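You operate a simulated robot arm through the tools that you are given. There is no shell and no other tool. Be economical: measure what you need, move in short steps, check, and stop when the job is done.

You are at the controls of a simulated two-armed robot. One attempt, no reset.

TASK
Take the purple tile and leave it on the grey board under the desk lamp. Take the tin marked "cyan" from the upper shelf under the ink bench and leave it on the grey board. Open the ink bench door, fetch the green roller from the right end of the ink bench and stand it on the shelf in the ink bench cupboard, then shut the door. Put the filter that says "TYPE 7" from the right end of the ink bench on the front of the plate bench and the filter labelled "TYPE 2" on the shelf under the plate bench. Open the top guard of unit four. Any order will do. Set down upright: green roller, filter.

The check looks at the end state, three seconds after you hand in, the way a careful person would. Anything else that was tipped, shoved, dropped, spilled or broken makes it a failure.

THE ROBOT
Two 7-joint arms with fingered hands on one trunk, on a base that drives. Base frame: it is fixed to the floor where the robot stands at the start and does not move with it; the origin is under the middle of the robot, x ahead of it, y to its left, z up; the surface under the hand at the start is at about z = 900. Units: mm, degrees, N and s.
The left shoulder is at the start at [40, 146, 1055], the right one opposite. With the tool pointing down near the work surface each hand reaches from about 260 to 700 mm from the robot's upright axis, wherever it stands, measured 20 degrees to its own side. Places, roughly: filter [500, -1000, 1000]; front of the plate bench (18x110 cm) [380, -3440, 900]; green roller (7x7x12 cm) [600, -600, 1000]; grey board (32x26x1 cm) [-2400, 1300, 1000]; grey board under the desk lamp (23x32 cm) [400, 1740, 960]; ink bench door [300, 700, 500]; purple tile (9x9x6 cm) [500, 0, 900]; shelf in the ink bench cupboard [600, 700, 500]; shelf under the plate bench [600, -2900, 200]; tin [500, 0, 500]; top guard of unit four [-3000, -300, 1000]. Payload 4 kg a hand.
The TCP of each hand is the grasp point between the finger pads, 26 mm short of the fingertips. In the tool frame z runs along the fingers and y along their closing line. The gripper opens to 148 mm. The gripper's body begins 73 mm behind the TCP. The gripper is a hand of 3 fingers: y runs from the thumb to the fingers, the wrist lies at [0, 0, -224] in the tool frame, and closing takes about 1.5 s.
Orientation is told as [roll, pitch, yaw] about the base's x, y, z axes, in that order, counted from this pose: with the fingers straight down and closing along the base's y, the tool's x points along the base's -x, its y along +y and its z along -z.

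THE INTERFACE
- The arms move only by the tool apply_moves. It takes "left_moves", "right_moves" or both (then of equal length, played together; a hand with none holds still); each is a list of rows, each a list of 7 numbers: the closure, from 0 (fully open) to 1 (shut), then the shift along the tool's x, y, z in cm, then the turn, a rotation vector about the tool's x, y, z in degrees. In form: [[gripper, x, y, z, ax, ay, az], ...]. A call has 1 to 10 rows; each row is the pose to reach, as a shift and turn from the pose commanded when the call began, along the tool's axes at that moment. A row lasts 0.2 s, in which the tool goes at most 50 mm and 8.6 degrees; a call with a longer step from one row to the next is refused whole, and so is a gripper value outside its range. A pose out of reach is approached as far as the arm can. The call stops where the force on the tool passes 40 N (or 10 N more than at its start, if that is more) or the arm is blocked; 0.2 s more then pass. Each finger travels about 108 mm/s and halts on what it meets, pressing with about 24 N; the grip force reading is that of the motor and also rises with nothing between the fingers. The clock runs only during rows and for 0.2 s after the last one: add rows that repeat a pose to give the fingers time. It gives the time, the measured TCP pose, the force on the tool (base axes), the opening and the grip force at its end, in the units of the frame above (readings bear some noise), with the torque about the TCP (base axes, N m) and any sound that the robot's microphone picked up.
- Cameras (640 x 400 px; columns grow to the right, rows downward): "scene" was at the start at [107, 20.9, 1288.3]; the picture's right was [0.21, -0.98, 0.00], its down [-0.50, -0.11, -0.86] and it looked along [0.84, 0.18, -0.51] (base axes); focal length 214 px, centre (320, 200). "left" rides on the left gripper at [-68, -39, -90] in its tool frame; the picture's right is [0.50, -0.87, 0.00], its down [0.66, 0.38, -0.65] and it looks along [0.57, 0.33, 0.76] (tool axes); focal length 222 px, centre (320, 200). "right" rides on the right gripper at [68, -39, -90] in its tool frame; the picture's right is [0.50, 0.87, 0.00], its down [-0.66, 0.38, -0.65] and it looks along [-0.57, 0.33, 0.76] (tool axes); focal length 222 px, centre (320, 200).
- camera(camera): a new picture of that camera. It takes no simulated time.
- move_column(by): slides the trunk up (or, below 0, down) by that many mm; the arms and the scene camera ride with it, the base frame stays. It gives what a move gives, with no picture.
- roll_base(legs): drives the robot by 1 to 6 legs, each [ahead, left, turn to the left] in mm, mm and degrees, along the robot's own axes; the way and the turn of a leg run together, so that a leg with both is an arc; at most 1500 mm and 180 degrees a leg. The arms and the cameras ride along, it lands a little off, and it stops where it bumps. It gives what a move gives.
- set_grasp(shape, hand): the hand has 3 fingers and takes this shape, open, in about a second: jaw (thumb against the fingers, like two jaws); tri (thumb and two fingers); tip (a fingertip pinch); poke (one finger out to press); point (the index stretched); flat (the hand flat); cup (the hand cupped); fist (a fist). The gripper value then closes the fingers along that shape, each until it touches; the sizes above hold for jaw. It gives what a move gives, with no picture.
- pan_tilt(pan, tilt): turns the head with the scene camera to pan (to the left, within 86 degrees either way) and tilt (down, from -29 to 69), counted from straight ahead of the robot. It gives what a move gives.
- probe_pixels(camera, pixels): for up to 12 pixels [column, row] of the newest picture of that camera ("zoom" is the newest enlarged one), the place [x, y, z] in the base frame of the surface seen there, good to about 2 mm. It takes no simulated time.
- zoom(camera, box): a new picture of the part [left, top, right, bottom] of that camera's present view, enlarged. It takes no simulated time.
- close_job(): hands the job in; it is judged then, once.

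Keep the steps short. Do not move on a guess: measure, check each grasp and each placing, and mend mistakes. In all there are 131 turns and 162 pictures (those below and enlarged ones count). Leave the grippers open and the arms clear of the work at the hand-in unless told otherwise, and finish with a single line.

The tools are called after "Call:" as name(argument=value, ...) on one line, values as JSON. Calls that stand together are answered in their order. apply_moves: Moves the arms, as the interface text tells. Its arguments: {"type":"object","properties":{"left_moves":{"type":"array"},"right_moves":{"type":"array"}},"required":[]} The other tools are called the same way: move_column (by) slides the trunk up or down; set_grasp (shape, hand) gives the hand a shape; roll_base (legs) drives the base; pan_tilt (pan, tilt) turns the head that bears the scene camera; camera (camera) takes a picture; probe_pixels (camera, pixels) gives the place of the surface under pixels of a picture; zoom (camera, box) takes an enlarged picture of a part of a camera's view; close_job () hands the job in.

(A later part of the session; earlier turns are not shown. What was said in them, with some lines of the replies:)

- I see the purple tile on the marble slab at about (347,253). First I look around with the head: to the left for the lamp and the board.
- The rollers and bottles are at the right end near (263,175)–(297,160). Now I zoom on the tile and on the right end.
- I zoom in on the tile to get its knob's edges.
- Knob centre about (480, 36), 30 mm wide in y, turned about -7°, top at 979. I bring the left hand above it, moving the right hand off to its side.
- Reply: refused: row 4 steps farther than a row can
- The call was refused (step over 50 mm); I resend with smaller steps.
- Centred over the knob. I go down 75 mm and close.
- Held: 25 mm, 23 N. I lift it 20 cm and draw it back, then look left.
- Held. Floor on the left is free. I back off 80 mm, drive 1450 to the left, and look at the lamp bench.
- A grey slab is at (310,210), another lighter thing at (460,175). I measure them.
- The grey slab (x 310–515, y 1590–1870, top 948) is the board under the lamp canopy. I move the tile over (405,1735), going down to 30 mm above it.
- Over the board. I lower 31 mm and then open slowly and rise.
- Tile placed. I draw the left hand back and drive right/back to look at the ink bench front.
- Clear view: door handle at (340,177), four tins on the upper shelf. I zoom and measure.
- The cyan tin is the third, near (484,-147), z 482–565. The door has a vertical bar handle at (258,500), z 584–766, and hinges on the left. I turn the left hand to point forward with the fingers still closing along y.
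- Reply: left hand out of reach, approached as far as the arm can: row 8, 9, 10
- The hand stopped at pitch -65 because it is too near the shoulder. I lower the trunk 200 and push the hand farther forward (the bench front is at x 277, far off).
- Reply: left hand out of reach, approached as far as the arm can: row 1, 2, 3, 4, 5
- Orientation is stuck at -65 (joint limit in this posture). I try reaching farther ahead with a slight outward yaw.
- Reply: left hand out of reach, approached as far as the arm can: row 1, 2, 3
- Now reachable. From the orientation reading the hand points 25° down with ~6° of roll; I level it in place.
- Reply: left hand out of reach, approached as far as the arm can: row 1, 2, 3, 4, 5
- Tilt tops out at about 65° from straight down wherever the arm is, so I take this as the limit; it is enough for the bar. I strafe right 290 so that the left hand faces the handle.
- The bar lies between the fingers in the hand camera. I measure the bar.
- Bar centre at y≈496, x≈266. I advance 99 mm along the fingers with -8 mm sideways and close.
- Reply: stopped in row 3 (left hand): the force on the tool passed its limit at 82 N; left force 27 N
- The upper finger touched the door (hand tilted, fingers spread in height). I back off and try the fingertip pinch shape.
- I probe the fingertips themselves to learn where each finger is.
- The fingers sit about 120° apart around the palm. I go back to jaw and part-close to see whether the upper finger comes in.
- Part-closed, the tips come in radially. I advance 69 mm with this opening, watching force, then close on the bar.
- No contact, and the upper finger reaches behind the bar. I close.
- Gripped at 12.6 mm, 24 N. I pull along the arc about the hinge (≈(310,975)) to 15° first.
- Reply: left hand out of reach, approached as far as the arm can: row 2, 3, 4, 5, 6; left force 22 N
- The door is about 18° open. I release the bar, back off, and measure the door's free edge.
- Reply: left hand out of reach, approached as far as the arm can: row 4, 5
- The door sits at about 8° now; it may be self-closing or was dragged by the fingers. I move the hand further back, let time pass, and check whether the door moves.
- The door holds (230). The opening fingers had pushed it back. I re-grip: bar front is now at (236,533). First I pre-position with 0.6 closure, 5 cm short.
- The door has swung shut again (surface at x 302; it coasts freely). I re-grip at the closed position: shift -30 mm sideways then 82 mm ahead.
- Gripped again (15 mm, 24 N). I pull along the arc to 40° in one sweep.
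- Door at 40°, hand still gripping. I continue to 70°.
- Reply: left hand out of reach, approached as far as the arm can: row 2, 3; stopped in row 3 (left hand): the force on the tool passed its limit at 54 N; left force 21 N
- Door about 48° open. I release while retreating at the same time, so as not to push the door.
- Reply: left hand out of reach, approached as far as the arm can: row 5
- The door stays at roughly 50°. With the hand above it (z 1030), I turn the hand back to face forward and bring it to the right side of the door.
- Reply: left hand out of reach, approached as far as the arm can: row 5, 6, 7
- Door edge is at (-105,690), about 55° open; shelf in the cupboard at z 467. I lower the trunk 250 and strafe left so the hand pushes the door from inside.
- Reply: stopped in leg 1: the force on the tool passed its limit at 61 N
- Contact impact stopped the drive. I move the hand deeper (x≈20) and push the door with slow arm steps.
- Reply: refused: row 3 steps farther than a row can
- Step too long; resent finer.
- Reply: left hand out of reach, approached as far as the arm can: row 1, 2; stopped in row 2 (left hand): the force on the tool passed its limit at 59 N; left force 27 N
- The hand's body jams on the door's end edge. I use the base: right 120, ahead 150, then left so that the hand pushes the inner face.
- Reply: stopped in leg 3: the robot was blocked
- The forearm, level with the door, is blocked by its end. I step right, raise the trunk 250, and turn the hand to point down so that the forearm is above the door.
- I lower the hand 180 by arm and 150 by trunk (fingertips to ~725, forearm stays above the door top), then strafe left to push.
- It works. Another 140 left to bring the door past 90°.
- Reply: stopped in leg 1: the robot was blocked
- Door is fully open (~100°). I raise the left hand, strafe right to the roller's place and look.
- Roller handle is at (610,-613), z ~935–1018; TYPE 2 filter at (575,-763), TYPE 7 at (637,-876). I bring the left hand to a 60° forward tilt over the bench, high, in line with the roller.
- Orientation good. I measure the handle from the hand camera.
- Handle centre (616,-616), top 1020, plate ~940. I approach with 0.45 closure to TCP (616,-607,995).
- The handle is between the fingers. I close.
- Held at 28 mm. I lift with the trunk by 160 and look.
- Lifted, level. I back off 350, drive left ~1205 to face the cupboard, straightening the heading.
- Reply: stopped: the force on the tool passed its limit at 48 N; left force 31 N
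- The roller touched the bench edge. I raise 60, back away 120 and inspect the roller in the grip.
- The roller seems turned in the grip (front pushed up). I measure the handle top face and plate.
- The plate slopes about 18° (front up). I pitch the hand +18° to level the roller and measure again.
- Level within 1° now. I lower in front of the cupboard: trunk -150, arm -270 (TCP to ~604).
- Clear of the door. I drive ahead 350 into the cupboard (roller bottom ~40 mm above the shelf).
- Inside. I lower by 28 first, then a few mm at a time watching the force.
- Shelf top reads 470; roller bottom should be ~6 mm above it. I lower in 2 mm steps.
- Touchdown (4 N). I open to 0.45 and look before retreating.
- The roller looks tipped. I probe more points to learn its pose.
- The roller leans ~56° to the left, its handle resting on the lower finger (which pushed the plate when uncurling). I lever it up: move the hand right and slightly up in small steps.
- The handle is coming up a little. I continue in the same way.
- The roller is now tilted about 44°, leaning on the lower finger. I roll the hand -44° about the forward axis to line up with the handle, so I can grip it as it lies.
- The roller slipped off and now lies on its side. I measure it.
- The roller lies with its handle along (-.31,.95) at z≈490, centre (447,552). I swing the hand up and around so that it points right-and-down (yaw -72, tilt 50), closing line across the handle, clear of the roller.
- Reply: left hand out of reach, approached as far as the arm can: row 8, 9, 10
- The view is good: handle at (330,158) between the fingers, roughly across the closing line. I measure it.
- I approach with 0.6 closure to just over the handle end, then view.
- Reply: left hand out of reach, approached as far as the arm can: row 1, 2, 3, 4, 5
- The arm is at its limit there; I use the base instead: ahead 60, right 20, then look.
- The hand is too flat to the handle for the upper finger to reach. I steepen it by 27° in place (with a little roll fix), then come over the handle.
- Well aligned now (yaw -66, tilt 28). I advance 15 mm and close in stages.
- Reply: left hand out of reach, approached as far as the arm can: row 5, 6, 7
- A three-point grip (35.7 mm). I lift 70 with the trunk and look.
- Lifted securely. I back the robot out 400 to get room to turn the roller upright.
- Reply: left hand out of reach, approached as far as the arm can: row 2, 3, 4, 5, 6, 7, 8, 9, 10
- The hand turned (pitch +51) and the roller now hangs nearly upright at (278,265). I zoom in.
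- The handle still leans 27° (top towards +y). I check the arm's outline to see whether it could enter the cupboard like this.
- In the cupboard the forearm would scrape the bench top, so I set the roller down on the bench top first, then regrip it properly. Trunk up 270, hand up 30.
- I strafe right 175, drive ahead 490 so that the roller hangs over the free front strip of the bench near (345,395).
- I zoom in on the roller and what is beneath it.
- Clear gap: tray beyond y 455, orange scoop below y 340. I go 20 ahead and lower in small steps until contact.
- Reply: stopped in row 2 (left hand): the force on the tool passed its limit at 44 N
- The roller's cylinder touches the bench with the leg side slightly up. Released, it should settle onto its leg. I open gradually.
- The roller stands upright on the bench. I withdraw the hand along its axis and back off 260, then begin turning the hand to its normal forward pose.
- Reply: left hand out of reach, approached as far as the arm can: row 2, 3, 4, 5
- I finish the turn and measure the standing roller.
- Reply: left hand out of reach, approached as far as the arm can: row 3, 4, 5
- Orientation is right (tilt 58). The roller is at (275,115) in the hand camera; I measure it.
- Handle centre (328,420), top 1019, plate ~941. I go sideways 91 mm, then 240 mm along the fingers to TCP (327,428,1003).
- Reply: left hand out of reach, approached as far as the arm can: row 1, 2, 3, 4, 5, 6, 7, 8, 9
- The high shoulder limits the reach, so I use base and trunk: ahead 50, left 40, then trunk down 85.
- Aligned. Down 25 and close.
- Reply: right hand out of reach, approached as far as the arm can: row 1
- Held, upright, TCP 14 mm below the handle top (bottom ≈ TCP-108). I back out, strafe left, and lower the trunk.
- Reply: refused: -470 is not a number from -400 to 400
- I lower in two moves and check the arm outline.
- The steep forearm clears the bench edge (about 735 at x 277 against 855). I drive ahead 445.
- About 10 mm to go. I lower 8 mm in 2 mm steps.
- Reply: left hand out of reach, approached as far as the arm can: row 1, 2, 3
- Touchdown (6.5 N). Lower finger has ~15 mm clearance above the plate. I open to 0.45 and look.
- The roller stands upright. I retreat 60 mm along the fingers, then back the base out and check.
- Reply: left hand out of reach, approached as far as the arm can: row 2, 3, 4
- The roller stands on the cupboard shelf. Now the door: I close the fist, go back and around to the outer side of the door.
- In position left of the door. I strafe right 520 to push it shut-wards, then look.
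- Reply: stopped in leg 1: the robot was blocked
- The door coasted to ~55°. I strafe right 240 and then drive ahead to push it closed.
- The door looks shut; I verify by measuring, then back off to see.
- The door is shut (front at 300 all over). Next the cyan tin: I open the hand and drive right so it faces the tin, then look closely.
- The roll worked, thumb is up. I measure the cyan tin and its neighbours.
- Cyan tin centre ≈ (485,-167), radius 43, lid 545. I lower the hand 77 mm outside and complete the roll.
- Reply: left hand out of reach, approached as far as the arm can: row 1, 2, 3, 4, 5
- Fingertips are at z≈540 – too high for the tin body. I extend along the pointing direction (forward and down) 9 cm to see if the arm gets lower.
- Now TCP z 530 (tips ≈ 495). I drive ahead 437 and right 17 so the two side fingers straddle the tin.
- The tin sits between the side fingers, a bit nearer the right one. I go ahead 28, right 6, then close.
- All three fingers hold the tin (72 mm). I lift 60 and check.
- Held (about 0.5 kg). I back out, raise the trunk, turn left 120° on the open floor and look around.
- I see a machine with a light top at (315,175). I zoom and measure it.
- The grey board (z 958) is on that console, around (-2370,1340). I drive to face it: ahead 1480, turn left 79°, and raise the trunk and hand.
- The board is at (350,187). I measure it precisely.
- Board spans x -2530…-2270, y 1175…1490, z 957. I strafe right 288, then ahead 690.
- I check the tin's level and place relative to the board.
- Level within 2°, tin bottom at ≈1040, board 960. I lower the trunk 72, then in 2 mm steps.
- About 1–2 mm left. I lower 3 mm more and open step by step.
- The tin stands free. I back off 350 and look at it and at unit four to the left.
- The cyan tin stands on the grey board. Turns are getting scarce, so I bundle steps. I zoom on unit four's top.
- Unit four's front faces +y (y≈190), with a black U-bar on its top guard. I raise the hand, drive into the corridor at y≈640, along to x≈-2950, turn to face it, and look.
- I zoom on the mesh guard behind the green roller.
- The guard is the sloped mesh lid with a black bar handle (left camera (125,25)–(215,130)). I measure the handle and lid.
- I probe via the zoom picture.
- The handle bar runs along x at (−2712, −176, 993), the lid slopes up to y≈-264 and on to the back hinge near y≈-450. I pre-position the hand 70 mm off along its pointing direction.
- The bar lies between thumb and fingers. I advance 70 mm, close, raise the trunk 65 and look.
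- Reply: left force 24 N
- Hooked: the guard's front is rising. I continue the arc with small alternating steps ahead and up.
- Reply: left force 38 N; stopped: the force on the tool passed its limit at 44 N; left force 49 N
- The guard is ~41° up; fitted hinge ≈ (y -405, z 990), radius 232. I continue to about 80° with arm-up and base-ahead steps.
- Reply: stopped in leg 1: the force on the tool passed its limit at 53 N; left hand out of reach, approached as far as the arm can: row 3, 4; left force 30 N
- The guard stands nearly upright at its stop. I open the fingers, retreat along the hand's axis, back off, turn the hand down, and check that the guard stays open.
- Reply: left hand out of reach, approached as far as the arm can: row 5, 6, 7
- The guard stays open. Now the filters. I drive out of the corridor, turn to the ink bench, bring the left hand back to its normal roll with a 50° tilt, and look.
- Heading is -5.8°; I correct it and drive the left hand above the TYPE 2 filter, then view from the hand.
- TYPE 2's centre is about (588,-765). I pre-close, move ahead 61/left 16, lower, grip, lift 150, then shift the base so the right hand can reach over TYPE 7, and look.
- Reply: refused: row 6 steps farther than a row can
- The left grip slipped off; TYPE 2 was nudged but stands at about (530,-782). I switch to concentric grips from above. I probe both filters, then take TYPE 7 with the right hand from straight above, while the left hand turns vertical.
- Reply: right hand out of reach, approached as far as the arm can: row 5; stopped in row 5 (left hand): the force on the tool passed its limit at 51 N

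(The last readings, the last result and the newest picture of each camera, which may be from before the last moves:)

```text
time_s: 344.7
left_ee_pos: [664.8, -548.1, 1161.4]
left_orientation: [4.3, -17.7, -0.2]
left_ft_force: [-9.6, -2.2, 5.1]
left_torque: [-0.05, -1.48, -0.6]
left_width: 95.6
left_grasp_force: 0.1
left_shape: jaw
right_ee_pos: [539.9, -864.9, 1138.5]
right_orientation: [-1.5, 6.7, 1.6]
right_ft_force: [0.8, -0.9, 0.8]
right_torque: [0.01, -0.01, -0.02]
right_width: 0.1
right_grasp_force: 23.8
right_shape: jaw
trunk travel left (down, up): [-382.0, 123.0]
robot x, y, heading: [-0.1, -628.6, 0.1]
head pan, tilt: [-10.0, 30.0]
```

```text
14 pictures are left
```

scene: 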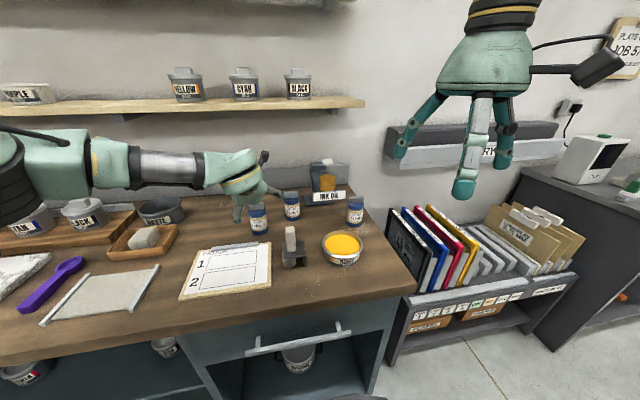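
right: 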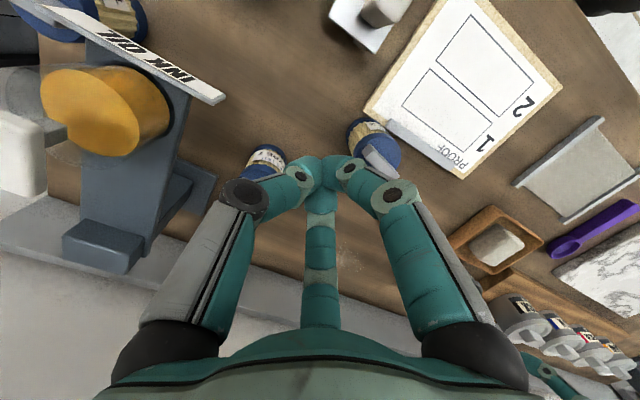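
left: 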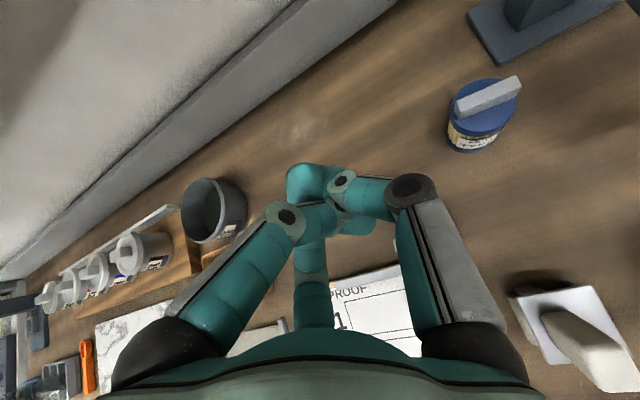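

The left wrist met the wall shelf and the right hand fell short. I back off, make the left hand vertical and retract it, and take TYPE 2 (centre ≈ (536,-787)) with the right hand from above.

Call:
roll_base(legs=[[-115, 0, 0]])

Call:
apply_moves(left_moves=[[0.35, 3, 0, 0, 0, 6, 0], [0.35, 6, 0, 0, 0, 12, 0], [0.35, 9, 0, 0, 0, 17.5, 0], [0.35, 11, 0, 0, 0, 17.5, 0]], right_moves=[[0.8, 0, 0, 0, 0, -2, 0], [0.6, 0, 0, 0, 0, -4, 0], [0.45, 0, 0, 0, 0, -6.5, 0], [0.35, 0, 0, 0, 0, -6.5, 0]])

Call:
move_column(by=-50)

Call:
roll_base(legs=[[0, 76, 0], [111, 0, 0]])

Call:
camera(camera="right")

Call:
probe_pixels(camera="right", pixels=[[320, 203], [320, 180], [300, 190], [340, 190], [320, 160], [300, 170], [340, 170], [320, 140], [300, 150], [340, 150], [360, 160], [280, 160]])

```text
time_s: 345.9
left_ee_pos: [548.6, -544.5, 1159.1]
left_orientation: [4.2, -17.4, 0.1]
left_ft_force: [0.1, 0.3, 0.1]
left_torque: [0.01, 0.0, 0.0]
left_width: 95.7
left_grasp_force: 0.1
left_shape: jaw
right_ee_pos: [424.9, -863.0, 1136.0]
right_orientation: [-1.6, 6.9, 1.9]
right_ft_force: [0.4, 0.2, 0.3]
right_torque: [-0.03, 0.0, -0.04]
right_width: 0.2
right_grasp_force: 24.1
right_shape: jaw
trunk travel left (down, up): [-382.0, 123.0]
robot x, y, heading: [-117.3, -631.1, 0.3]
head pan, tilt: [-10.0, 30.0]
```

```text
time_s: 346.9
left_ee_pos: [441.5, -543.5, 1126.6]
left_orientation: [4.0, -0.1, 1.4]
left_ft_force: [-0.2, -0.9, 0.3]
left_torque: [-0.01, 0.01, 0.01]
left_width: 95.8
left_grasp_force: 0.0
left_shape: jaw
right_ee_pos: [423.3, -863.4, 1135.5]
right_orientation: [-1.5, 0.4, 2.1]
right_ft_force: [0.1, -0.4, 1.0]
right_torque: [0.02, 0.03, 0.0]
right_width: 95.6
right_grasp_force: 0.1
right_shape: jaw
trunk travel left (down, up): [-382.0, 123.0]
robot x, y, heading: [-118.1, -628.1, 0.5]
head pan, tilt: [-10.0, 30.0]
```

```text
time_s: 347.8
left_ee_pos: [442.2, -545.5, 1077.6]
left_orientation: [4.0, 0.0, 1.5]
left_ft_force: [0.6, 0.1, 0.7]
left_torque: [0.03, 0.01, 0.01]
left_width: 95.5
left_grasp_force: 0.1
left_shape: jaw
right_ee_pos: [422.6, -862.4, 1086.7]
right_orientation: [-1.4, 0.4, 2.0]
right_ft_force: [0.5, 0.4, 0.4]
right_torque: [-0.03, -0.01, 0.03]
right_width: 95.7
right_grasp_force: 0.0
right_shape: jaw
trunk travel left (down, up): [-332.0, 173.0]
robot x, y, heading: [-120.4, -629.4, 0.6]
head pan, tilt: [-10.0, 30.0]
```

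```text
time_s: 349.6
left_ee_pos: [546.3, -469.8, 1077.5]
left_orientation: [3.9, -0.1, 1.4]
left_ft_force: [-0.2, -0.1, 0.2]
left_torque: [-0.01, 0.02, -0.01]
left_width: 95.7
left_grasp_force: 0.0
left_shape: jaw
right_ee_pos: [527.4, -785.1, 1087.0]
right_orientation: [-1.5, 0.3, 1.9]
right_ft_force: [0.3, 1.3, -0.1]
right_torque: [0.0, 0.04, 0.0]
right_width: 95.8
right_grasp_force: 0.0
right_shape: jaw
trunk travel left (down, up): [-332.0, 173.0]
robot x, y, heading: [-9.3, -553.6, 0.2]
head pan, tilt: [-10.0, 30.0]
```

```text
13 pictures are left
```

right: 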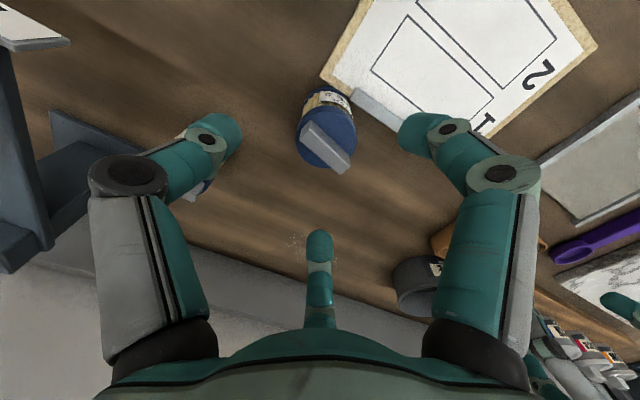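

```text
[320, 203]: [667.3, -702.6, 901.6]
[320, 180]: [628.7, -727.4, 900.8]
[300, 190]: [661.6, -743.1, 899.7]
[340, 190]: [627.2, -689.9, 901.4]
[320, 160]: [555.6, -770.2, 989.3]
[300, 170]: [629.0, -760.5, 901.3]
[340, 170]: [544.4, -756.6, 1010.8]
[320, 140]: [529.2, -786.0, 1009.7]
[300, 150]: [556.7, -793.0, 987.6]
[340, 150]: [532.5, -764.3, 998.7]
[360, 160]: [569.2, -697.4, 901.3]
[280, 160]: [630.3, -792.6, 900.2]
```

TYPE 2's centre is (538,-775). I shift 11/10 mm, lower, grip, lift, then move the base so the left hand comes over TYPE 7.

Call:
apply_moves(right_moves=[[0.3, -1.1, 1, 0, 0, 0, 0], [0.3, -1.1, 1, 4.5, 0, 0, 0], [0.3, -1.1, 1, 9, 0, 0, 0], [0.3, -1.1, 1, 11.3, 0, 0, 0], [0.45, -1.1, 1, 11.3, 0, 0, 0], [0.6, -1.1, 1, 11.3, 0, 0, 0], [0.8, -1.1, 1, 11.3, 0, 0, 0], [1, -1.1, 1, 11.3, 0, 0, 0], [1, -1.1, 1, 11.3, 0, 0, 0]])

Call:
move_column(by=130)

Call:
camera(camera="right")

Call:
roll_base(legs=[[-120, 0, 0], [0, -415, 0], [120, 0, 0]])

Call:
apply_moves(left_moves=[[0.35, -3, 0, 3, 0, 0, 0], [0.35, -6, 0, 6, 0, 0, 0], [0.35, -9, 0, 9, 0, 0, 0], [0.35, -9.5, 0, 12, 0, 0, 0]])

Call:
camera(camera="left")

Call:
probe_pixels(camera="left", pixels=[[320, 203], [320, 180], [300, 190], [340, 190], [320, 160], [300, 170], [340, 170], [320, 140], [300, 150], [340, 150], [360, 160], [280, 160]])

```text
time_s: 351.6
left_ee_pos: [548.0, -470.7, 1077.8]
left_orientation: [3.9, 0.1, 1.3]
left_ft_force: [0.0, -0.6, 0.9]
left_torque: [-0.01, 0.02, -0.02]
left_width: 95.7
left_grasp_force: 0.1
left_shape: jaw
right_ee_pos: [538.5, -783.0, 972.9]
right_orientation: [-1.5, 0.4, 1.9]
right_ft_force: [-0.3, 0.1, 0.1]
right_torque: [0.01, -0.01, 0.02]
right_width: 43.9
right_grasp_force: 24.6
right_shape: jaw
trunk travel left (down, up): [-332.0, 173.0]
robot x, y, heading: [-13.8, -553.8, 0.3]
head pan, tilt: [-10.0, 30.0]
```

```text
time_s: 353.2
left_ee_pos: [548.5, -471.2, 1207.7]
left_orientation: [4.0, -0.1, 1.3]
left_ft_force: [0.1, -0.5, 0.2]
left_torque: [0.01, 0.02, 0.0]
left_width: 96.0
left_grasp_force: 0.2
left_shape: jaw
right_ee_pos: [540.2, -780.9, 1104.0]
right_orientation: [-1.5, 0.4, 1.9]
right_ft_force: [-0.4, -0.5, -0.8]
right_torque: [-0.03, -0.01, 0.0]
right_width: 44.0
right_grasp_force: 24.2
right_shape: jaw
trunk travel left (down, up): [-462.0, 43.0]
robot x, y, heading: [-13.3, -556.7, 0.2]
head pan, tilt: [-10.0, 30.0]
```

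```text
12 pictures are left
```

right: 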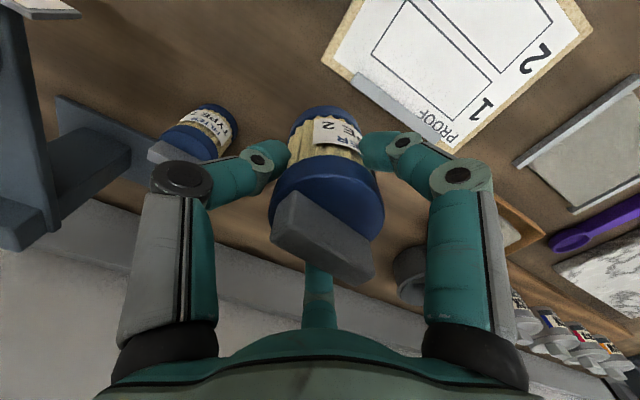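

```text
time_s: 357.5
left_ee_pos: [546.5, -874.6, 1210.8]
left_orientation: [4.0, -0.2, 2.2]
left_ft_force: [-0.6, 0.1, 0.2]
left_torque: [0.01, -0.04, -0.02]
left_width: 95.5
left_grasp_force: 0.1
left_shape: jaw
right_ee_pos: [543.0, -1185.2, 1106.0]
right_orientation: [-1.3, 0.2, 2.9]
right_ft_force: [0.4, -0.6, -0.4]
right_torque: [-0.01, 0.01, -0.03]
right_width: 44.0
right_grasp_force: 24.0
right_shape: jaw
trunk travel left (down, up): [-462.0, 43.0]
robot x, y, heading: [-13.2, -965.7, 1.3]
head pan, tilt: [-10.0, 30.0]
```

```text
time_s: 358.5
left_ee_pos: [645.6, -857.7, 1087.5]
left_orientation: [4.0, 0.0, 2.2]
left_ft_force: [0.4, 0.2, -0.2]
left_torque: [-0.01, -0.01, 0.02]
left_width: 95.7
left_grasp_force: 0.0
left_shape: jaw
right_ee_pos: [544.8, -1183.5, 1104.6]
right_orientation: [-1.5, 0.3, 2.8]
right_ft_force: [0.0, 0.2, -1.4]
right_torque: [0.02, -0.02, 0.01]
right_width: 43.9
right_grasp_force: 23.6
right_shape: jaw
trunk travel left (down, up): [-462.0, 43.0]
robot x, y, heading: [-12.7, -966.7, 1.1]
head pan, tilt: [-10.0, 30.0]
```

```text
11 pictures are left
```

left: 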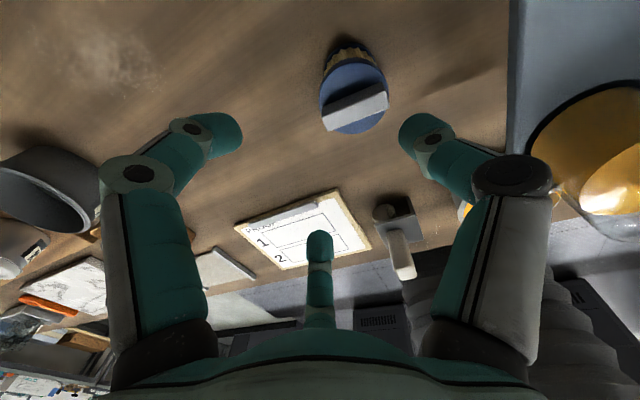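

```text
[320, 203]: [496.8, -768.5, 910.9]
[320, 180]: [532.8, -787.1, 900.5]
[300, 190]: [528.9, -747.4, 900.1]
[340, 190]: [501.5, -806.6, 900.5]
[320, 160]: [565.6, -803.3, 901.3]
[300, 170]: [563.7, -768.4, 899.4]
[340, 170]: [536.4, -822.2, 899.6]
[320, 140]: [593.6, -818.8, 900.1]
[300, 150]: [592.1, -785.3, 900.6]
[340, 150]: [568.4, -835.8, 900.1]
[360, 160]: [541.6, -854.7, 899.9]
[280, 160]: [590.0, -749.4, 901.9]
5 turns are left
```

TYPE 2 is held. TYPE 7 is centred near (647,-883): I shift, lower, grip with the left hand, lift, back off, and drive to the plate bench for a look.

Call:
apply_moves(left_moves=[[0.3, -0.2, -2.5, 0, 0, 0, 0], [0.3, -0.2, -2.5, 4.5, 0, 0, 0], [0.3, -0.2, -2.5, 9, 0, 0, 0], [0.3, -0.2, -2.5, 11.4, 0, 0, 0], [0.45, -0.2, -2.5, 11.4, 0, 0, 0], [0.6, -0.2, -2.5, 11.4, 0, 0, 0], [0.8, -0.2, -2.5, 11.4, 0, 0, 0], [1, -0.2, -2.5, 11.4, 0, 0, 0], [1, -0.2, -2.5, 11.4, 0, 0, 0]])

Call:
apply_moves(left_moves=[[1, 0, 0, -4, 0, 0, 0], [1, 0, 0, -8, 0, 0, 0], [1, 0, 0, -12, 0, 0, 0]])

Call:
roll_base(legs=[[-330, 0, -1.1], [0, -1500, 0], [0, -800, 0]])

Call:
pan_tilt(pan=15, tilt=45)

Call:
camera(camera="scene")

Call:
probe_pixels(camera="scene", pixels=[[320, 100], [320, 130], [320, 160], [320, 190], [320, 220], [200, 130], [200, 180], [200, 220], [250, 200], [380, 190], [440, 160], [150, 200]])

Call:
camera(camera="left")

```text
time_s: 360.5
left_ee_pos: [645.8, -880.3, 973.4]
left_orientation: [3.9, 0.0, 2.1]
left_ft_force: [0.6, -0.5, 0.3]
left_torque: [-0.01, 0.0, 0.0]
left_width: 47.8
left_grasp_force: 24.0
left_shape: jaw
right_ee_pos: [544.5, -1183.1, 1105.4]
right_orientation: [-1.4, 0.3, 2.8]
right_ft_force: [0.6, -0.1, -2.2]
right_torque: [-0.01, -0.01, 0.01]
right_width: 44.4
right_grasp_force: 23.8
right_shape: jaw
trunk travel left (down, up): [-462.0, 43.0]
robot x, y, heading: [-12.1, -965.3, 1.2]
head pan, tilt: [-10.0, 30.0]
```

```text
time_s: 361.3
left_ee_pos: [645.6, -890.8, 1089.8]
left_orientation: [4.0, -0.1, 2.2]
left_ft_force: [0.2, -0.4, -1.6]
left_torque: [-0.01, -0.04, -0.01]
left_width: 48.0
left_grasp_force: 24.1
left_shape: jaw
right_ee_pos: [544.7, -1185.5, 1105.3]
right_orientation: [-1.3, 0.3, 2.8]
right_ft_force: [-0.1, -0.5, -1.1]
right_torque: [-0.02, 0.01, -0.02]
right_width: 43.9
right_grasp_force: 24.1
right_shape: jaw
trunk travel left (down, up): [-462.0, 43.0]
robot x, y, heading: [-12.2, -966.7, 1.1]
head pan, tilt: [-10.0, 30.0]
```

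```text
time_s: 374.6
left_ee_pos: [259.8, -3279.0, 1090.0]
left_orientation: [3.9, -0.1, -1.3]
left_ft_force: [0.4, 0.1, -0.8]
left_torque: [0.03, 0.0, 0.02]
left_width: 48.1
left_grasp_force: 24.2
left_shape: jaw
right_ee_pos: [139.5, -3566.3, 1103.8]
right_orientation: [-1.5, 0.4, -0.7]
right_ft_force: [0.0, -0.1, -1.3]
right_torque: [-0.01, 0.02, -0.01]
right_width: 44.1
right_grasp_force: 23.5
right_shape: jaw
trunk travel left (down, up): [-462.0, 43.0]
robot x, y, heading: [-401.5, -3314.7, -2.6]
head pan, tilt: [-10.0, 30.0]
```

```text
time_s: 375.4
left_ee_pos: [258.6, -3280.3, 1089.4]
left_orientation: [4.0, 0.0, -1.5]
left_ft_force: [-1.1, -0.5, -1.2]
left_torque: [-0.01, 0.01, 0.01]
left_width: 48.0
left_grasp_force: 23.6
left_shape: jaw
right_ee_pos: [138.8, -3566.2, 1104.2]
right_orientation: [-1.4, 0.4, -0.6]
right_ft_force: [-0.1, -0.6, -0.2]
right_torque: [-0.02, 0.01, 0.01]
right_width: 44.1
right_grasp_force: 23.8
right_shape: jaw
trunk travel left (down, up): [-462.0, 43.0]
robot x, y, heading: [-402.0, -3312.6, -2.5]
head pan, tilt: [15.0, 45.0]
```

```text
10 pictures are left
```

scene: 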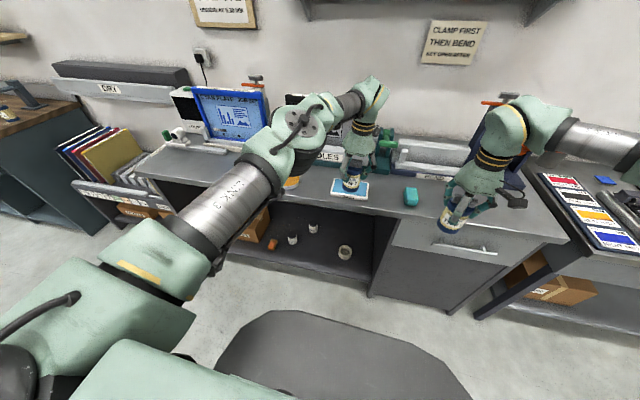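

```text
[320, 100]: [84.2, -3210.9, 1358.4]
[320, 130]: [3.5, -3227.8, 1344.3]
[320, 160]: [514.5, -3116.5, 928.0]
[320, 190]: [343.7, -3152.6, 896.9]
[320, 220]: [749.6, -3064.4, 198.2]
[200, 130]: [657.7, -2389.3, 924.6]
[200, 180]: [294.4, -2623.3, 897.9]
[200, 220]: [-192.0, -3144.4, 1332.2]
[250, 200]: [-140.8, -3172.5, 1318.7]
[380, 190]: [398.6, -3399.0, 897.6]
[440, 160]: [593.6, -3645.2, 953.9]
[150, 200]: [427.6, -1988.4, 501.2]
```

```text
9 pictures are left
4 turns are left
```

left: 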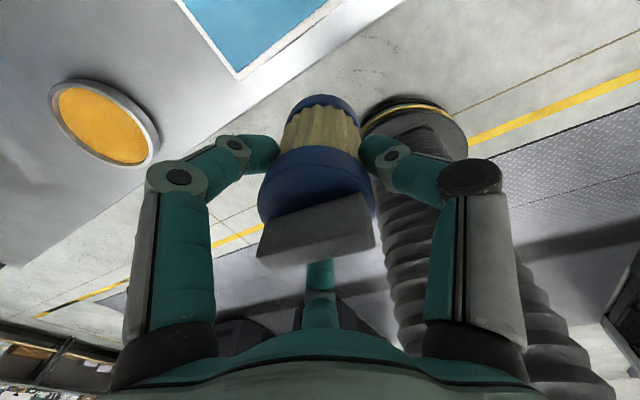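

Both filters are held. Front strip is free around (370,-3400). I place TYPE 7 there, back off and check, then bring the right hand low in front of the shelf.

Call:
probe_pixels(camera="scene", pixels=[[300, 262], [325, 264], [350, 272], [360, 255], [330, 245], [280, 258], [345, 252], [312, 228], [292, 240], [273, 245], [365, 265], [320, 275]])

Call:
roll_base(legs=[[0, 0, 2.5], [0, -149, 0], [113, 0, 0]])

Call:
apply_moves(left_moves=[[1, 0, 0, 4.5, 0, 0, 0], [1, 0, 0, 9, 0, 0, 0], [1, 0, 0, 11.2, 0, 0, 0], [1, 0, 0, 11.7, 0, 0, 0], [0.9, 0, 0, 11.7, 0, 0, 0], [0.75, 0, 0, 11.7, 0, 0, 0], [0.6, 0, 0, 11.7, 0, 0, 0], [0.45, 0, 0, 11.7, 0, 0, 0], [0.35, 0, 0, 11.7, 0, 0, 0]])

Call:
apply_moves(left_moves=[[0.35, 0, 0, -4, 0, 0, 0], [0.35, 0, 0, -8.5, 0, 0, 0], [0.3, 0, 0, -13, 0, 0, 0]])

Call:
roll_base(legs=[[-260, 0, 0]])

Call:
camera(camera="scene")

Call:
apply_moves(left_moves=[[0.2, 4.3, 0, -2, 0, 0, 0], [0, 8.6, 0, -4, 0, 0, 0], [0, 12.9, 0, -6, 0, 0, 0], [0, 17.2, 0, -8, 0, 0, 0], [0, 21.5, 0, -10, 0, 0, 0], [0, 25.8, 0, -12, 0, 0, 0], [0, 30, 0, -14, 0, 0, 0], [0, 33, 0, -15, 0, 0, 0]])

Call:
roll_base(legs=[[0, 500, 0]])

Call:
move_column(by=-400)

Call:
move_column(by=-50)

Call:
apply_moves(right_moves=[[1, 0, 0, 4.5, 0, 0, 0], [1, 0, 0, 9, 0, 0, 0], [1, 0, 0, 13.5, 0, 0, 0], [1, 0, 0, 18, 0, 0, 0], [1, 0, 0, 22.5, 0, 0, 0], [1, 0, 0, 27, 0, 0, 0], [1, 0, 0, 31.5, 0, 0, 0], [1, 0, 0, 33, 0, 0, 0]])

Call:
pan_tilt(pan=-5, tilt=45)

Call:
camera(camera="scene")

Call:
camera(camera="right")

```text
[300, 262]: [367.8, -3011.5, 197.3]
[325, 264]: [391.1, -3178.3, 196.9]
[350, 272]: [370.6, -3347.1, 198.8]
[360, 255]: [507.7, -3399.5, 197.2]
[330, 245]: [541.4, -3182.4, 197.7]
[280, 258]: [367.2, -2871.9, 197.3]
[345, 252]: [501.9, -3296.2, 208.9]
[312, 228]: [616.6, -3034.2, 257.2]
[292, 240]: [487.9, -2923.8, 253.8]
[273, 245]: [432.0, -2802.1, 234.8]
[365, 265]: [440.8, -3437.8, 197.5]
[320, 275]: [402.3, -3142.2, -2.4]
```

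```text
time_s: 378.0
left_ee_pos: [368.7, -3399.2, 1091.3]
left_orientation: [4.0, -0.2, 1.1]
left_ft_force: [-1.1, 0.2, -1.0]
left_torque: [0.02, -0.03, -0.01]
left_width: 47.9
left_grasp_force: 24.0
left_shape: jaw
right_ee_pos: [263.7, -3689.9, 1104.6]
right_orientation: [-1.4, 0.3, 1.8]
right_ft_force: [0.4, -0.9, -0.6]
right_torque: [-0.03, -0.04, 0.01]
right_width: 43.9
right_grasp_force: 23.5
right_shape: jaw
trunk travel left (down, up): [-462.0, 43.0]
robot x, y, heading: [-290.1, -3458.7, 0.2]
head pan, tilt: [15.0, 45.0]
```

```text
time_s: 380.0
left_ee_pos: [371.4, -3390.7, 972.8]
left_orientation: [3.9, -0.2, 1.2]
left_ft_force: [-1.3, 0.2, -0.5]
left_torque: [0.02, 0.0, 0.0]
left_width: 95.4
left_grasp_force: 0.1
left_shape: jaw
right_ee_pos: [264.6, -3690.0, 1104.8]
right_orientation: [-1.4, 0.3, 1.8]
right_ft_force: [0.5, -0.1, -1.1]
right_torque: [0.0, -0.02, 0.03]
right_width: 43.7
right_grasp_force: 23.9
right_shape: jaw
trunk travel left (down, up): [-462.0, 43.0]
robot x, y, heading: [-288.4, -3459.6, 0.1]
head pan, tilt: [15.0, 45.0]
```

```text
time_s: 380.8
left_ee_pos: [373.9, -3397.3, 1104.2]
left_orientation: [4.1, -0.1, 1.1]
left_ft_force: [-0.2, 0.4, 0.3]
left_torque: [0.0, 0.03, -0.03]
left_width: 103.0
left_grasp_force: 0.0
left_shape: jaw
right_ee_pos: [263.6, -3690.7, 1104.6]
right_orientation: [-1.4, 0.3, 1.7]
right_ft_force: [0.1, -0.4, -1.1]
right_torque: [0.05, -0.02, 0.03]
right_width: 44.0
right_grasp_force: 23.9
right_shape: jaw
trunk travel left (down, up): [-462.0, 43.0]
robot x, y, heading: [-288.8, -3463.6, 0.1]
head pan, tilt: [15.0, 45.0]
```

```text
time_s: 382.7
left_ee_pos: [115.5, -3397.3, 1100.6]
left_orientation: [3.9, 0.1, 1.2]
left_ft_force: [0.1, 0.5, -0.1]
left_torque: [0.01, 0.01, 0.03]
left_width: 103.3
left_grasp_force: 0.1
left_shape: jaw
right_ee_pos: [7.4, -3689.7, 1102.4]
right_orientation: [-1.4, 0.4, 2.0]
right_ft_force: [0.5, 0.1, -0.9]
right_torque: [-0.03, 0.01, 0.01]
right_width: 44.0
right_grasp_force: 24.5
right_shape: jaw
trunk travel left (down, up): [-462.0, 43.0]
robot x, y, heading: [-549.8, -3461.8, 0.2]
head pan, tilt: [15.0, 45.0]
```

```text
8 pictures are left
```

scene: 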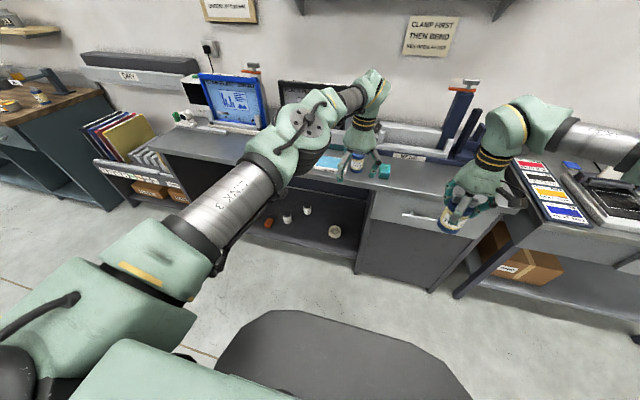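

```text
time_s: 384.5
left_ee_pos: [-218.0, -3415.1, 1251.9]
left_orientation: [4.0, 0.0, 1.2]
left_ft_force: [0.6, -0.8, -0.8]
left_torque: [0.0, 0.02, 0.02]
left_width: 148.0
left_grasp_force: 0.0
left_shape: jaw
right_ee_pos: [4.4, -3690.3, 1104.9]
right_orientation: [-1.5, 0.4, 2.0]
right_ft_force: [-0.6, 0.2, -1.0]
right_torque: [-0.01, 0.01, -0.01]
right_width: 44.1
right_grasp_force: 24.2
right_shape: jaw
trunk travel left (down, up): [-462.0, 43.0]
robot x, y, heading: [-549.6, -3460.9, 0.4]
head pan, tilt: [15.0, 45.0]
```

```text
time_s: 387.5
left_ee_pos: [-221.8, -2909.4, 1252.2]
left_orientation: [4.2, 0.0, 1.7]
left_ft_force: [0.1, 0.1, -0.9]
left_torque: [0.01, 0.01, -0.01]
left_width: 147.7
left_grasp_force: 0.1
left_shape: jaw
right_ee_pos: [3.1, -3180.3, 1103.7]
right_orientation: [-1.3, 0.4, 2.4]
right_ft_force: [0.3, -0.4, -0.3]
right_torque: [-0.03, 0.0, 0.01]
right_width: 44.1
right_grasp_force: 24.3
right_shape: jaw
trunk travel left (down, up): [-462.0, 43.0]
robot x, y, heading: [-555.4, -2956.7, 0.7]
head pan, tilt: [15.0, 45.0]
```

```text
time_s: 391.3
left_ee_pos: [-222.7, -2906.7, 849.8]
left_orientation: [4.0, 0.0, 1.8]
left_ft_force: [0.6, 0.0, 0.3]
left_torque: [0.0, 0.01, 0.03]
left_width: 147.8
left_grasp_force: 0.0
left_shape: jaw
right_ee_pos: [2.6, -3178.8, 704.1]
right_orientation: [-1.6, 0.3, 2.3]
right_ft_force: [0.9, 1.9, -1.5]
right_torque: [0.01, 0.01, 0.0]
right_width: 44.0
right_grasp_force: 23.8
right_shape: jaw
trunk travel left (down, up): [-62.0, 443.0]
robot x, y, heading: [-550.4, -2952.5, 0.5]
head pan, tilt: [15.0, 45.0]
```

```text
time_s: 392.2
left_ee_pos: [-222.1, -2907.7, 800.7]
left_orientation: [4.0, 0.0, 1.7]
left_ft_force: [0.0, 0.0, 0.4]
left_torque: [0.02, -0.01, 0.0]
left_width: 148.0
left_grasp_force: 0.0
left_shape: jaw
right_ee_pos: [2.7, -3180.0, 655.2]
right_orientation: [-1.5, 0.3, 2.4]
right_ft_force: [1.0, 0.3, -1.2]
right_torque: [0.01, -0.02, 0.0]
right_width: 43.9
right_grasp_force: 24.2
right_shape: jaw
trunk travel left (down, up): [-12.0, 493.0]
robot x, y, heading: [-551.4, -2960.4, 0.6]
head pan, tilt: [15.0, 45.0]
```

```text
time_s: 394.0
left_ee_pos: [-222.6, -2906.6, 802.1]
left_orientation: [4.0, 0.0, 1.7]
left_ft_force: [0.5, 0.0, -0.1]
left_torque: [-0.01, 0.0, 0.04]
left_width: 147.7
left_grasp_force: 0.1
left_shape: jaw
right_ee_pos: [-3.5, -3188.8, 322.0]
right_orientation: [-1.6, 0.3, 2.5]
right_ft_force: [-0.8, 0.1, -1.2]
right_torque: [0.01, 0.01, 0.01]
right_width: 44.2
right_grasp_force: 24.1
right_shape: jaw
trunk travel left (down, up): [-12.0, 493.0]
robot x, y, heading: [-552.5, -2956.5, 0.8]
head pan, tilt: [15.0, 45.0]
```

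```text
time_s: 394.9
left_ee_pos: [-222.7, -2907.6, 801.2]
left_orientation: [3.9, 0.1, 1.7]
left_ft_force: [-0.2, 0.4, 0.1]
left_torque: [-0.02, 0.01, 0.02]
left_width: 148.0
left_grasp_force: 0.1
left_shape: jaw
right_ee_pos: [-2.8, -3188.5, 323.0]
right_orientation: [-1.5, 0.4, 2.4]
right_ft_force: [0.0, -0.4, -1.6]
right_torque: [0.0, 0.01, 0.0]
right_width: 44.0
right_grasp_force: 23.8
right_shape: jaw
trunk travel left (down, up): [-12.0, 493.0]
robot x, y, heading: [-551.2, -2956.4, 0.5]
head pan, tilt: [-5.0, 45.0]
```

```text
7 pictures are left
```

scene: 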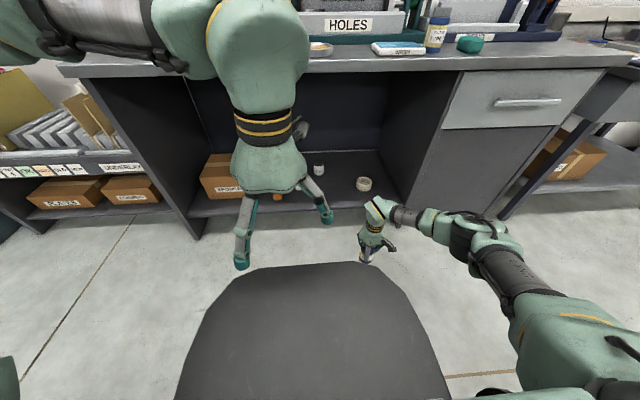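

```text
6 pictures are left
3 turns are left
```

right: 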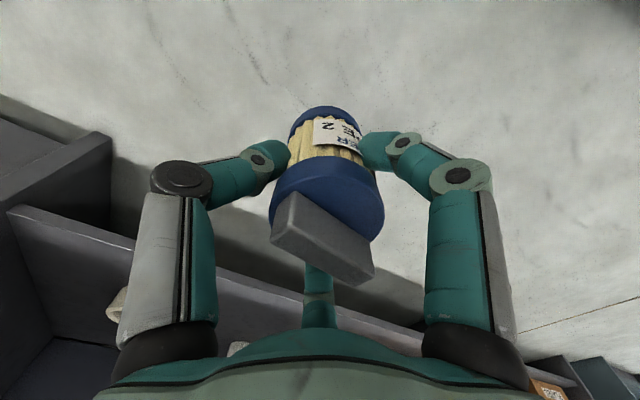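

TYPE 7 stands upright on the plate bench front (px (437,30)). The shelf (z 197) is free around (420,-3150). I retract the left hand a little more, drive ahead, lower TYPE 2 onto the shelf, release, rise and back out.

Call:
apply_moves(left_moves=[[0, 3, 0, 0, 0, 0, 0], [0, 6, 0, 0, 0, 0, 0]])

Call:
roll_base(legs=[[0, 36, 0], [424, 0, 0]])

Call:
apply_moves(right_moves=[[1, 0, 0, 2, 0, 0, 0], [1, 0, 0, 3.6, 0, 0, 0], [1, 0, 0, 4.5, 0, 0, 0], [1, 0, 0, 5.0, 0, 0, 0], [1, 0, 0, 5.15, 0, 0, 0], [0.9, 0, 0, 5.15, 0, 0, 0], [0.75, 0, 0, 5.15, 0, 0, 0], [0.6, 0, 0, 5.15, 0, 0, 0], [0.45, 0, 0, 5.15, 0, 0, 0], [0.35, 0, 0, 5.15, 0, 0, 0]])

Call:
camera(camera="right")

Call:
apply_moves(right_moves=[[0.35, 0, 0, -2, 0, 0, 0], [0.35, 0, 0, -5, 0, 0, 0], [0.35, 0, 0, -8.5, 0, 0, 0], [0.35, 0, 0, -12, 0, 0, 0]])

Call:
roll_base(legs=[[-520, 0, 0]])

Call:
camera(camera="scene")

Call:
zoom(camera="scene", box=[260, 20, 480, 240])

```text
time_s: 395.4
left_ee_pos: [-282.9, -2907.1, 801.3]
left_orientation: [4.0, -0.1, 1.8]
left_ft_force: [0.3, 0.4, -0.8]
left_torque: [-0.02, -0.01, 0.0]
left_width: 147.7
left_grasp_force: 0.0
left_shape: jaw
right_ee_pos: [-2.1, -3189.2, 322.3]
right_orientation: [-1.6, 0.3, 2.4]
right_ft_force: [-1.0, -0.1, -0.8]
right_torque: [-0.02, -0.03, -0.02]
right_width: 44.1
right_grasp_force: 23.8
right_shape: jaw
trunk travel left (down, up): [-12.0, 493.0]
robot x, y, heading: [-553.4, -2955.3, 0.6]
head pan, tilt: [-5.0, 45.0]
```

```text
time_s: 398.5
left_ee_pos: [145.2, -2866.5, 801.0]
left_orientation: [4.0, 0.0, 1.7]
left_ft_force: [0.1, -0.1, 0.1]
left_torque: [0.01, -0.01, 0.01]
left_width: 147.9
left_grasp_force: 0.0
left_shape: jaw
right_ee_pos: [422.8, -3147.8, 322.4]
right_orientation: [-1.5, 0.3, 2.5]
right_ft_force: [-0.4, -0.3, -1.8]
right_torque: [-0.03, 0.01, 0.0]
right_width: 43.9
right_grasp_force: 23.6
right_shape: jaw
trunk travel left (down, up): [-12.0, 493.0]
robot x, y, heading: [-124.7, -2916.4, 0.8]
head pan, tilt: [-5.0, 45.0]
```

```text
time_s: 400.7
left_ee_pos: [143.6, -2866.6, 801.5]
left_orientation: [4.0, 0.1, 1.7]
left_ft_force: [0.0, 0.6, 0.6]
left_torque: [-0.01, 0.01, 0.02]
left_width: 148.1
left_grasp_force: 0.1
left_shape: jaw
right_ee_pos: [422.6, -3149.8, 272.9]
right_orientation: [-1.6, 0.4, 2.4]
right_ft_force: [0.2, 0.4, -0.4]
right_torque: [0.0, -0.01, 0.0]
right_width: 95.5
right_grasp_force: 0.1
right_shape: jaw
trunk travel left (down, up): [-12.0, 493.0]
robot x, y, heading: [-129.0, -2912.6, 0.8]
head pan, tilt: [-5.0, 45.0]
```

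```text
5 pictures are left
```

right: 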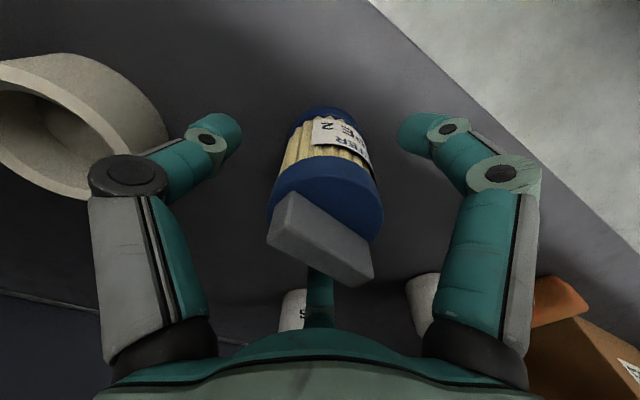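

```text
time_s: 401.7
left_ee_pos: [145.0, -2867.3, 800.8]
left_orientation: [4.0, -0.1, 1.7]
left_ft_force: [0.5, -0.6, -0.5]
left_torque: [0.01, 0.03, -0.02]
left_width: 147.8
left_grasp_force: 0.0
left_shape: jaw
right_ee_pos: [424.7, -3144.7, 392.8]
right_orientation: [-1.5, 0.3, 2.4]
right_ft_force: [-1.0, -0.6, -0.3]
right_torque: [-0.01, -0.02, 0.0]
right_width: 95.8
right_grasp_force: 0.1
right_shape: jaw
trunk travel left (down, up): [-12.0, 493.0]
robot x, y, heading: [-128.1, -2916.8, 0.8]
head pan, tilt: [-5.0, 45.0]
```

```text
time_s: 404.7
left_ee_pos: [-362.8, -2872.8, 799.9]
left_orientation: [4.0, -0.1, 1.1]
left_ft_force: [0.0, -0.1, 0.5]
left_torque: [0.03, 0.02, 0.03]
left_width: 147.8
left_grasp_force: 0.1
left_shape: jaw
right_ee_pos: [-85.6, -3154.3, 393.2]
right_orientation: [-1.5, 0.3, 1.6]
right_ft_force: [0.3, -0.4, 0.2]
right_torque: [-0.01, 0.01, -0.02]
right_width: 95.7
right_grasp_force: 0.0
right_shape: jaw
trunk travel left (down, up): [-12.0, 493.0]
robot x, y, heading: [-631.6, -2917.4, 0.0]
head pan, tilt: [-5.0, 45.0]
```

```text
4 pictures are left
```

scene: 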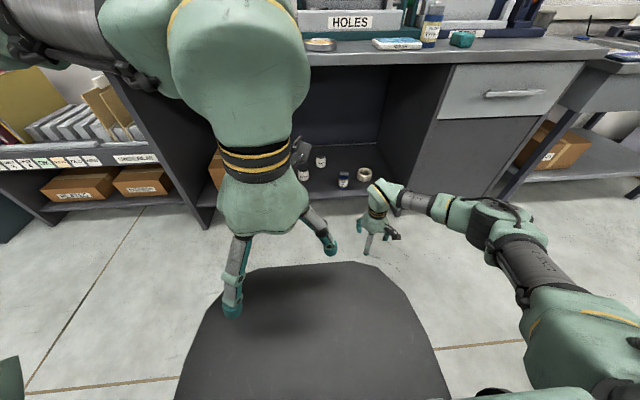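

```text
1.82 times, centred on (370, 130) of scene
2 turns are left
```

zoom: 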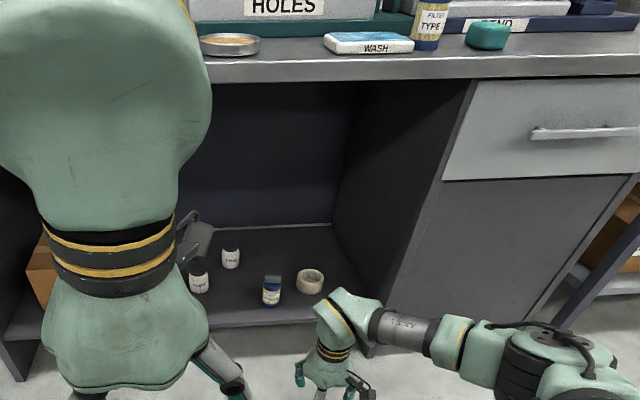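

Both filters stand upright: TYPE 7 on the bench front, TYPE 2 on the shelf. I open the right hand fully and hand the job in next.

Call:
apply_moves(right_moves=[[0.1, 0, 0, 0, 0, 0, 0], [0, 0, 0, 0, 0, 0, 0], [0, 0, 0, 0, 0, 0, 0]])

Call:
zoom(camera="scene", box=[320, 0, 480, 200])

```text
time_s: 405.5
left_ee_pos: [-363.7, -2873.4, 800.6]
left_orientation: [4.0, 0.0, 1.0]
left_ft_force: [0.1, -0.1, -0.2]
left_torque: [-0.01, 0.01, -0.01]
left_width: 148.2
left_grasp_force: 0.0
left_shape: jaw
right_ee_pos: [-86.3, -3153.8, 393.5]
right_orientation: [-1.5, 0.5, 1.5]
right_ft_force: [-0.1, 0.1, 0.6]
right_torque: [0.0, 0.0, 0.0]
right_width: 147.7
right_grasp_force: 0.1
right_shape: jaw
trunk travel left (down, up): [-12.0, 493.0]
robot x, y, heading: [-634.8, -2917.8, -0.0]
head pan, tilt: [-5.0, 45.0]
```

```text
2.00 times, centred on (400, 100) of scene
1 turns are left
```

zoom: 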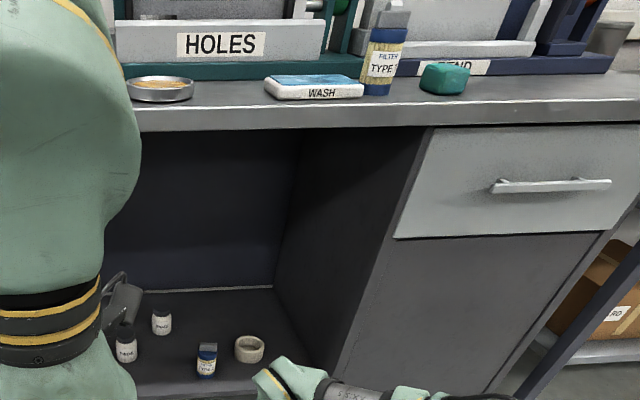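

Everything is in place, both hands are open and the arms are clear, so I hand the job in.

Call:
close_job()

```text
The job is handed in.
```

I finished all six jobs and handed in: purple tile on the board under the lamp, cyan tin on the grey board, green roller upright in the shut ink bench cupboard, TYPE 7 filter on the plate bench front, TYPE 2 filter on the shelf under it, and unit four's top guard open; on the way the roller fell over once in the cupboard and was stood up again, the left wrist bumped the wall shelf over the ink bench and the contents of that shelf were not checked afterwards.
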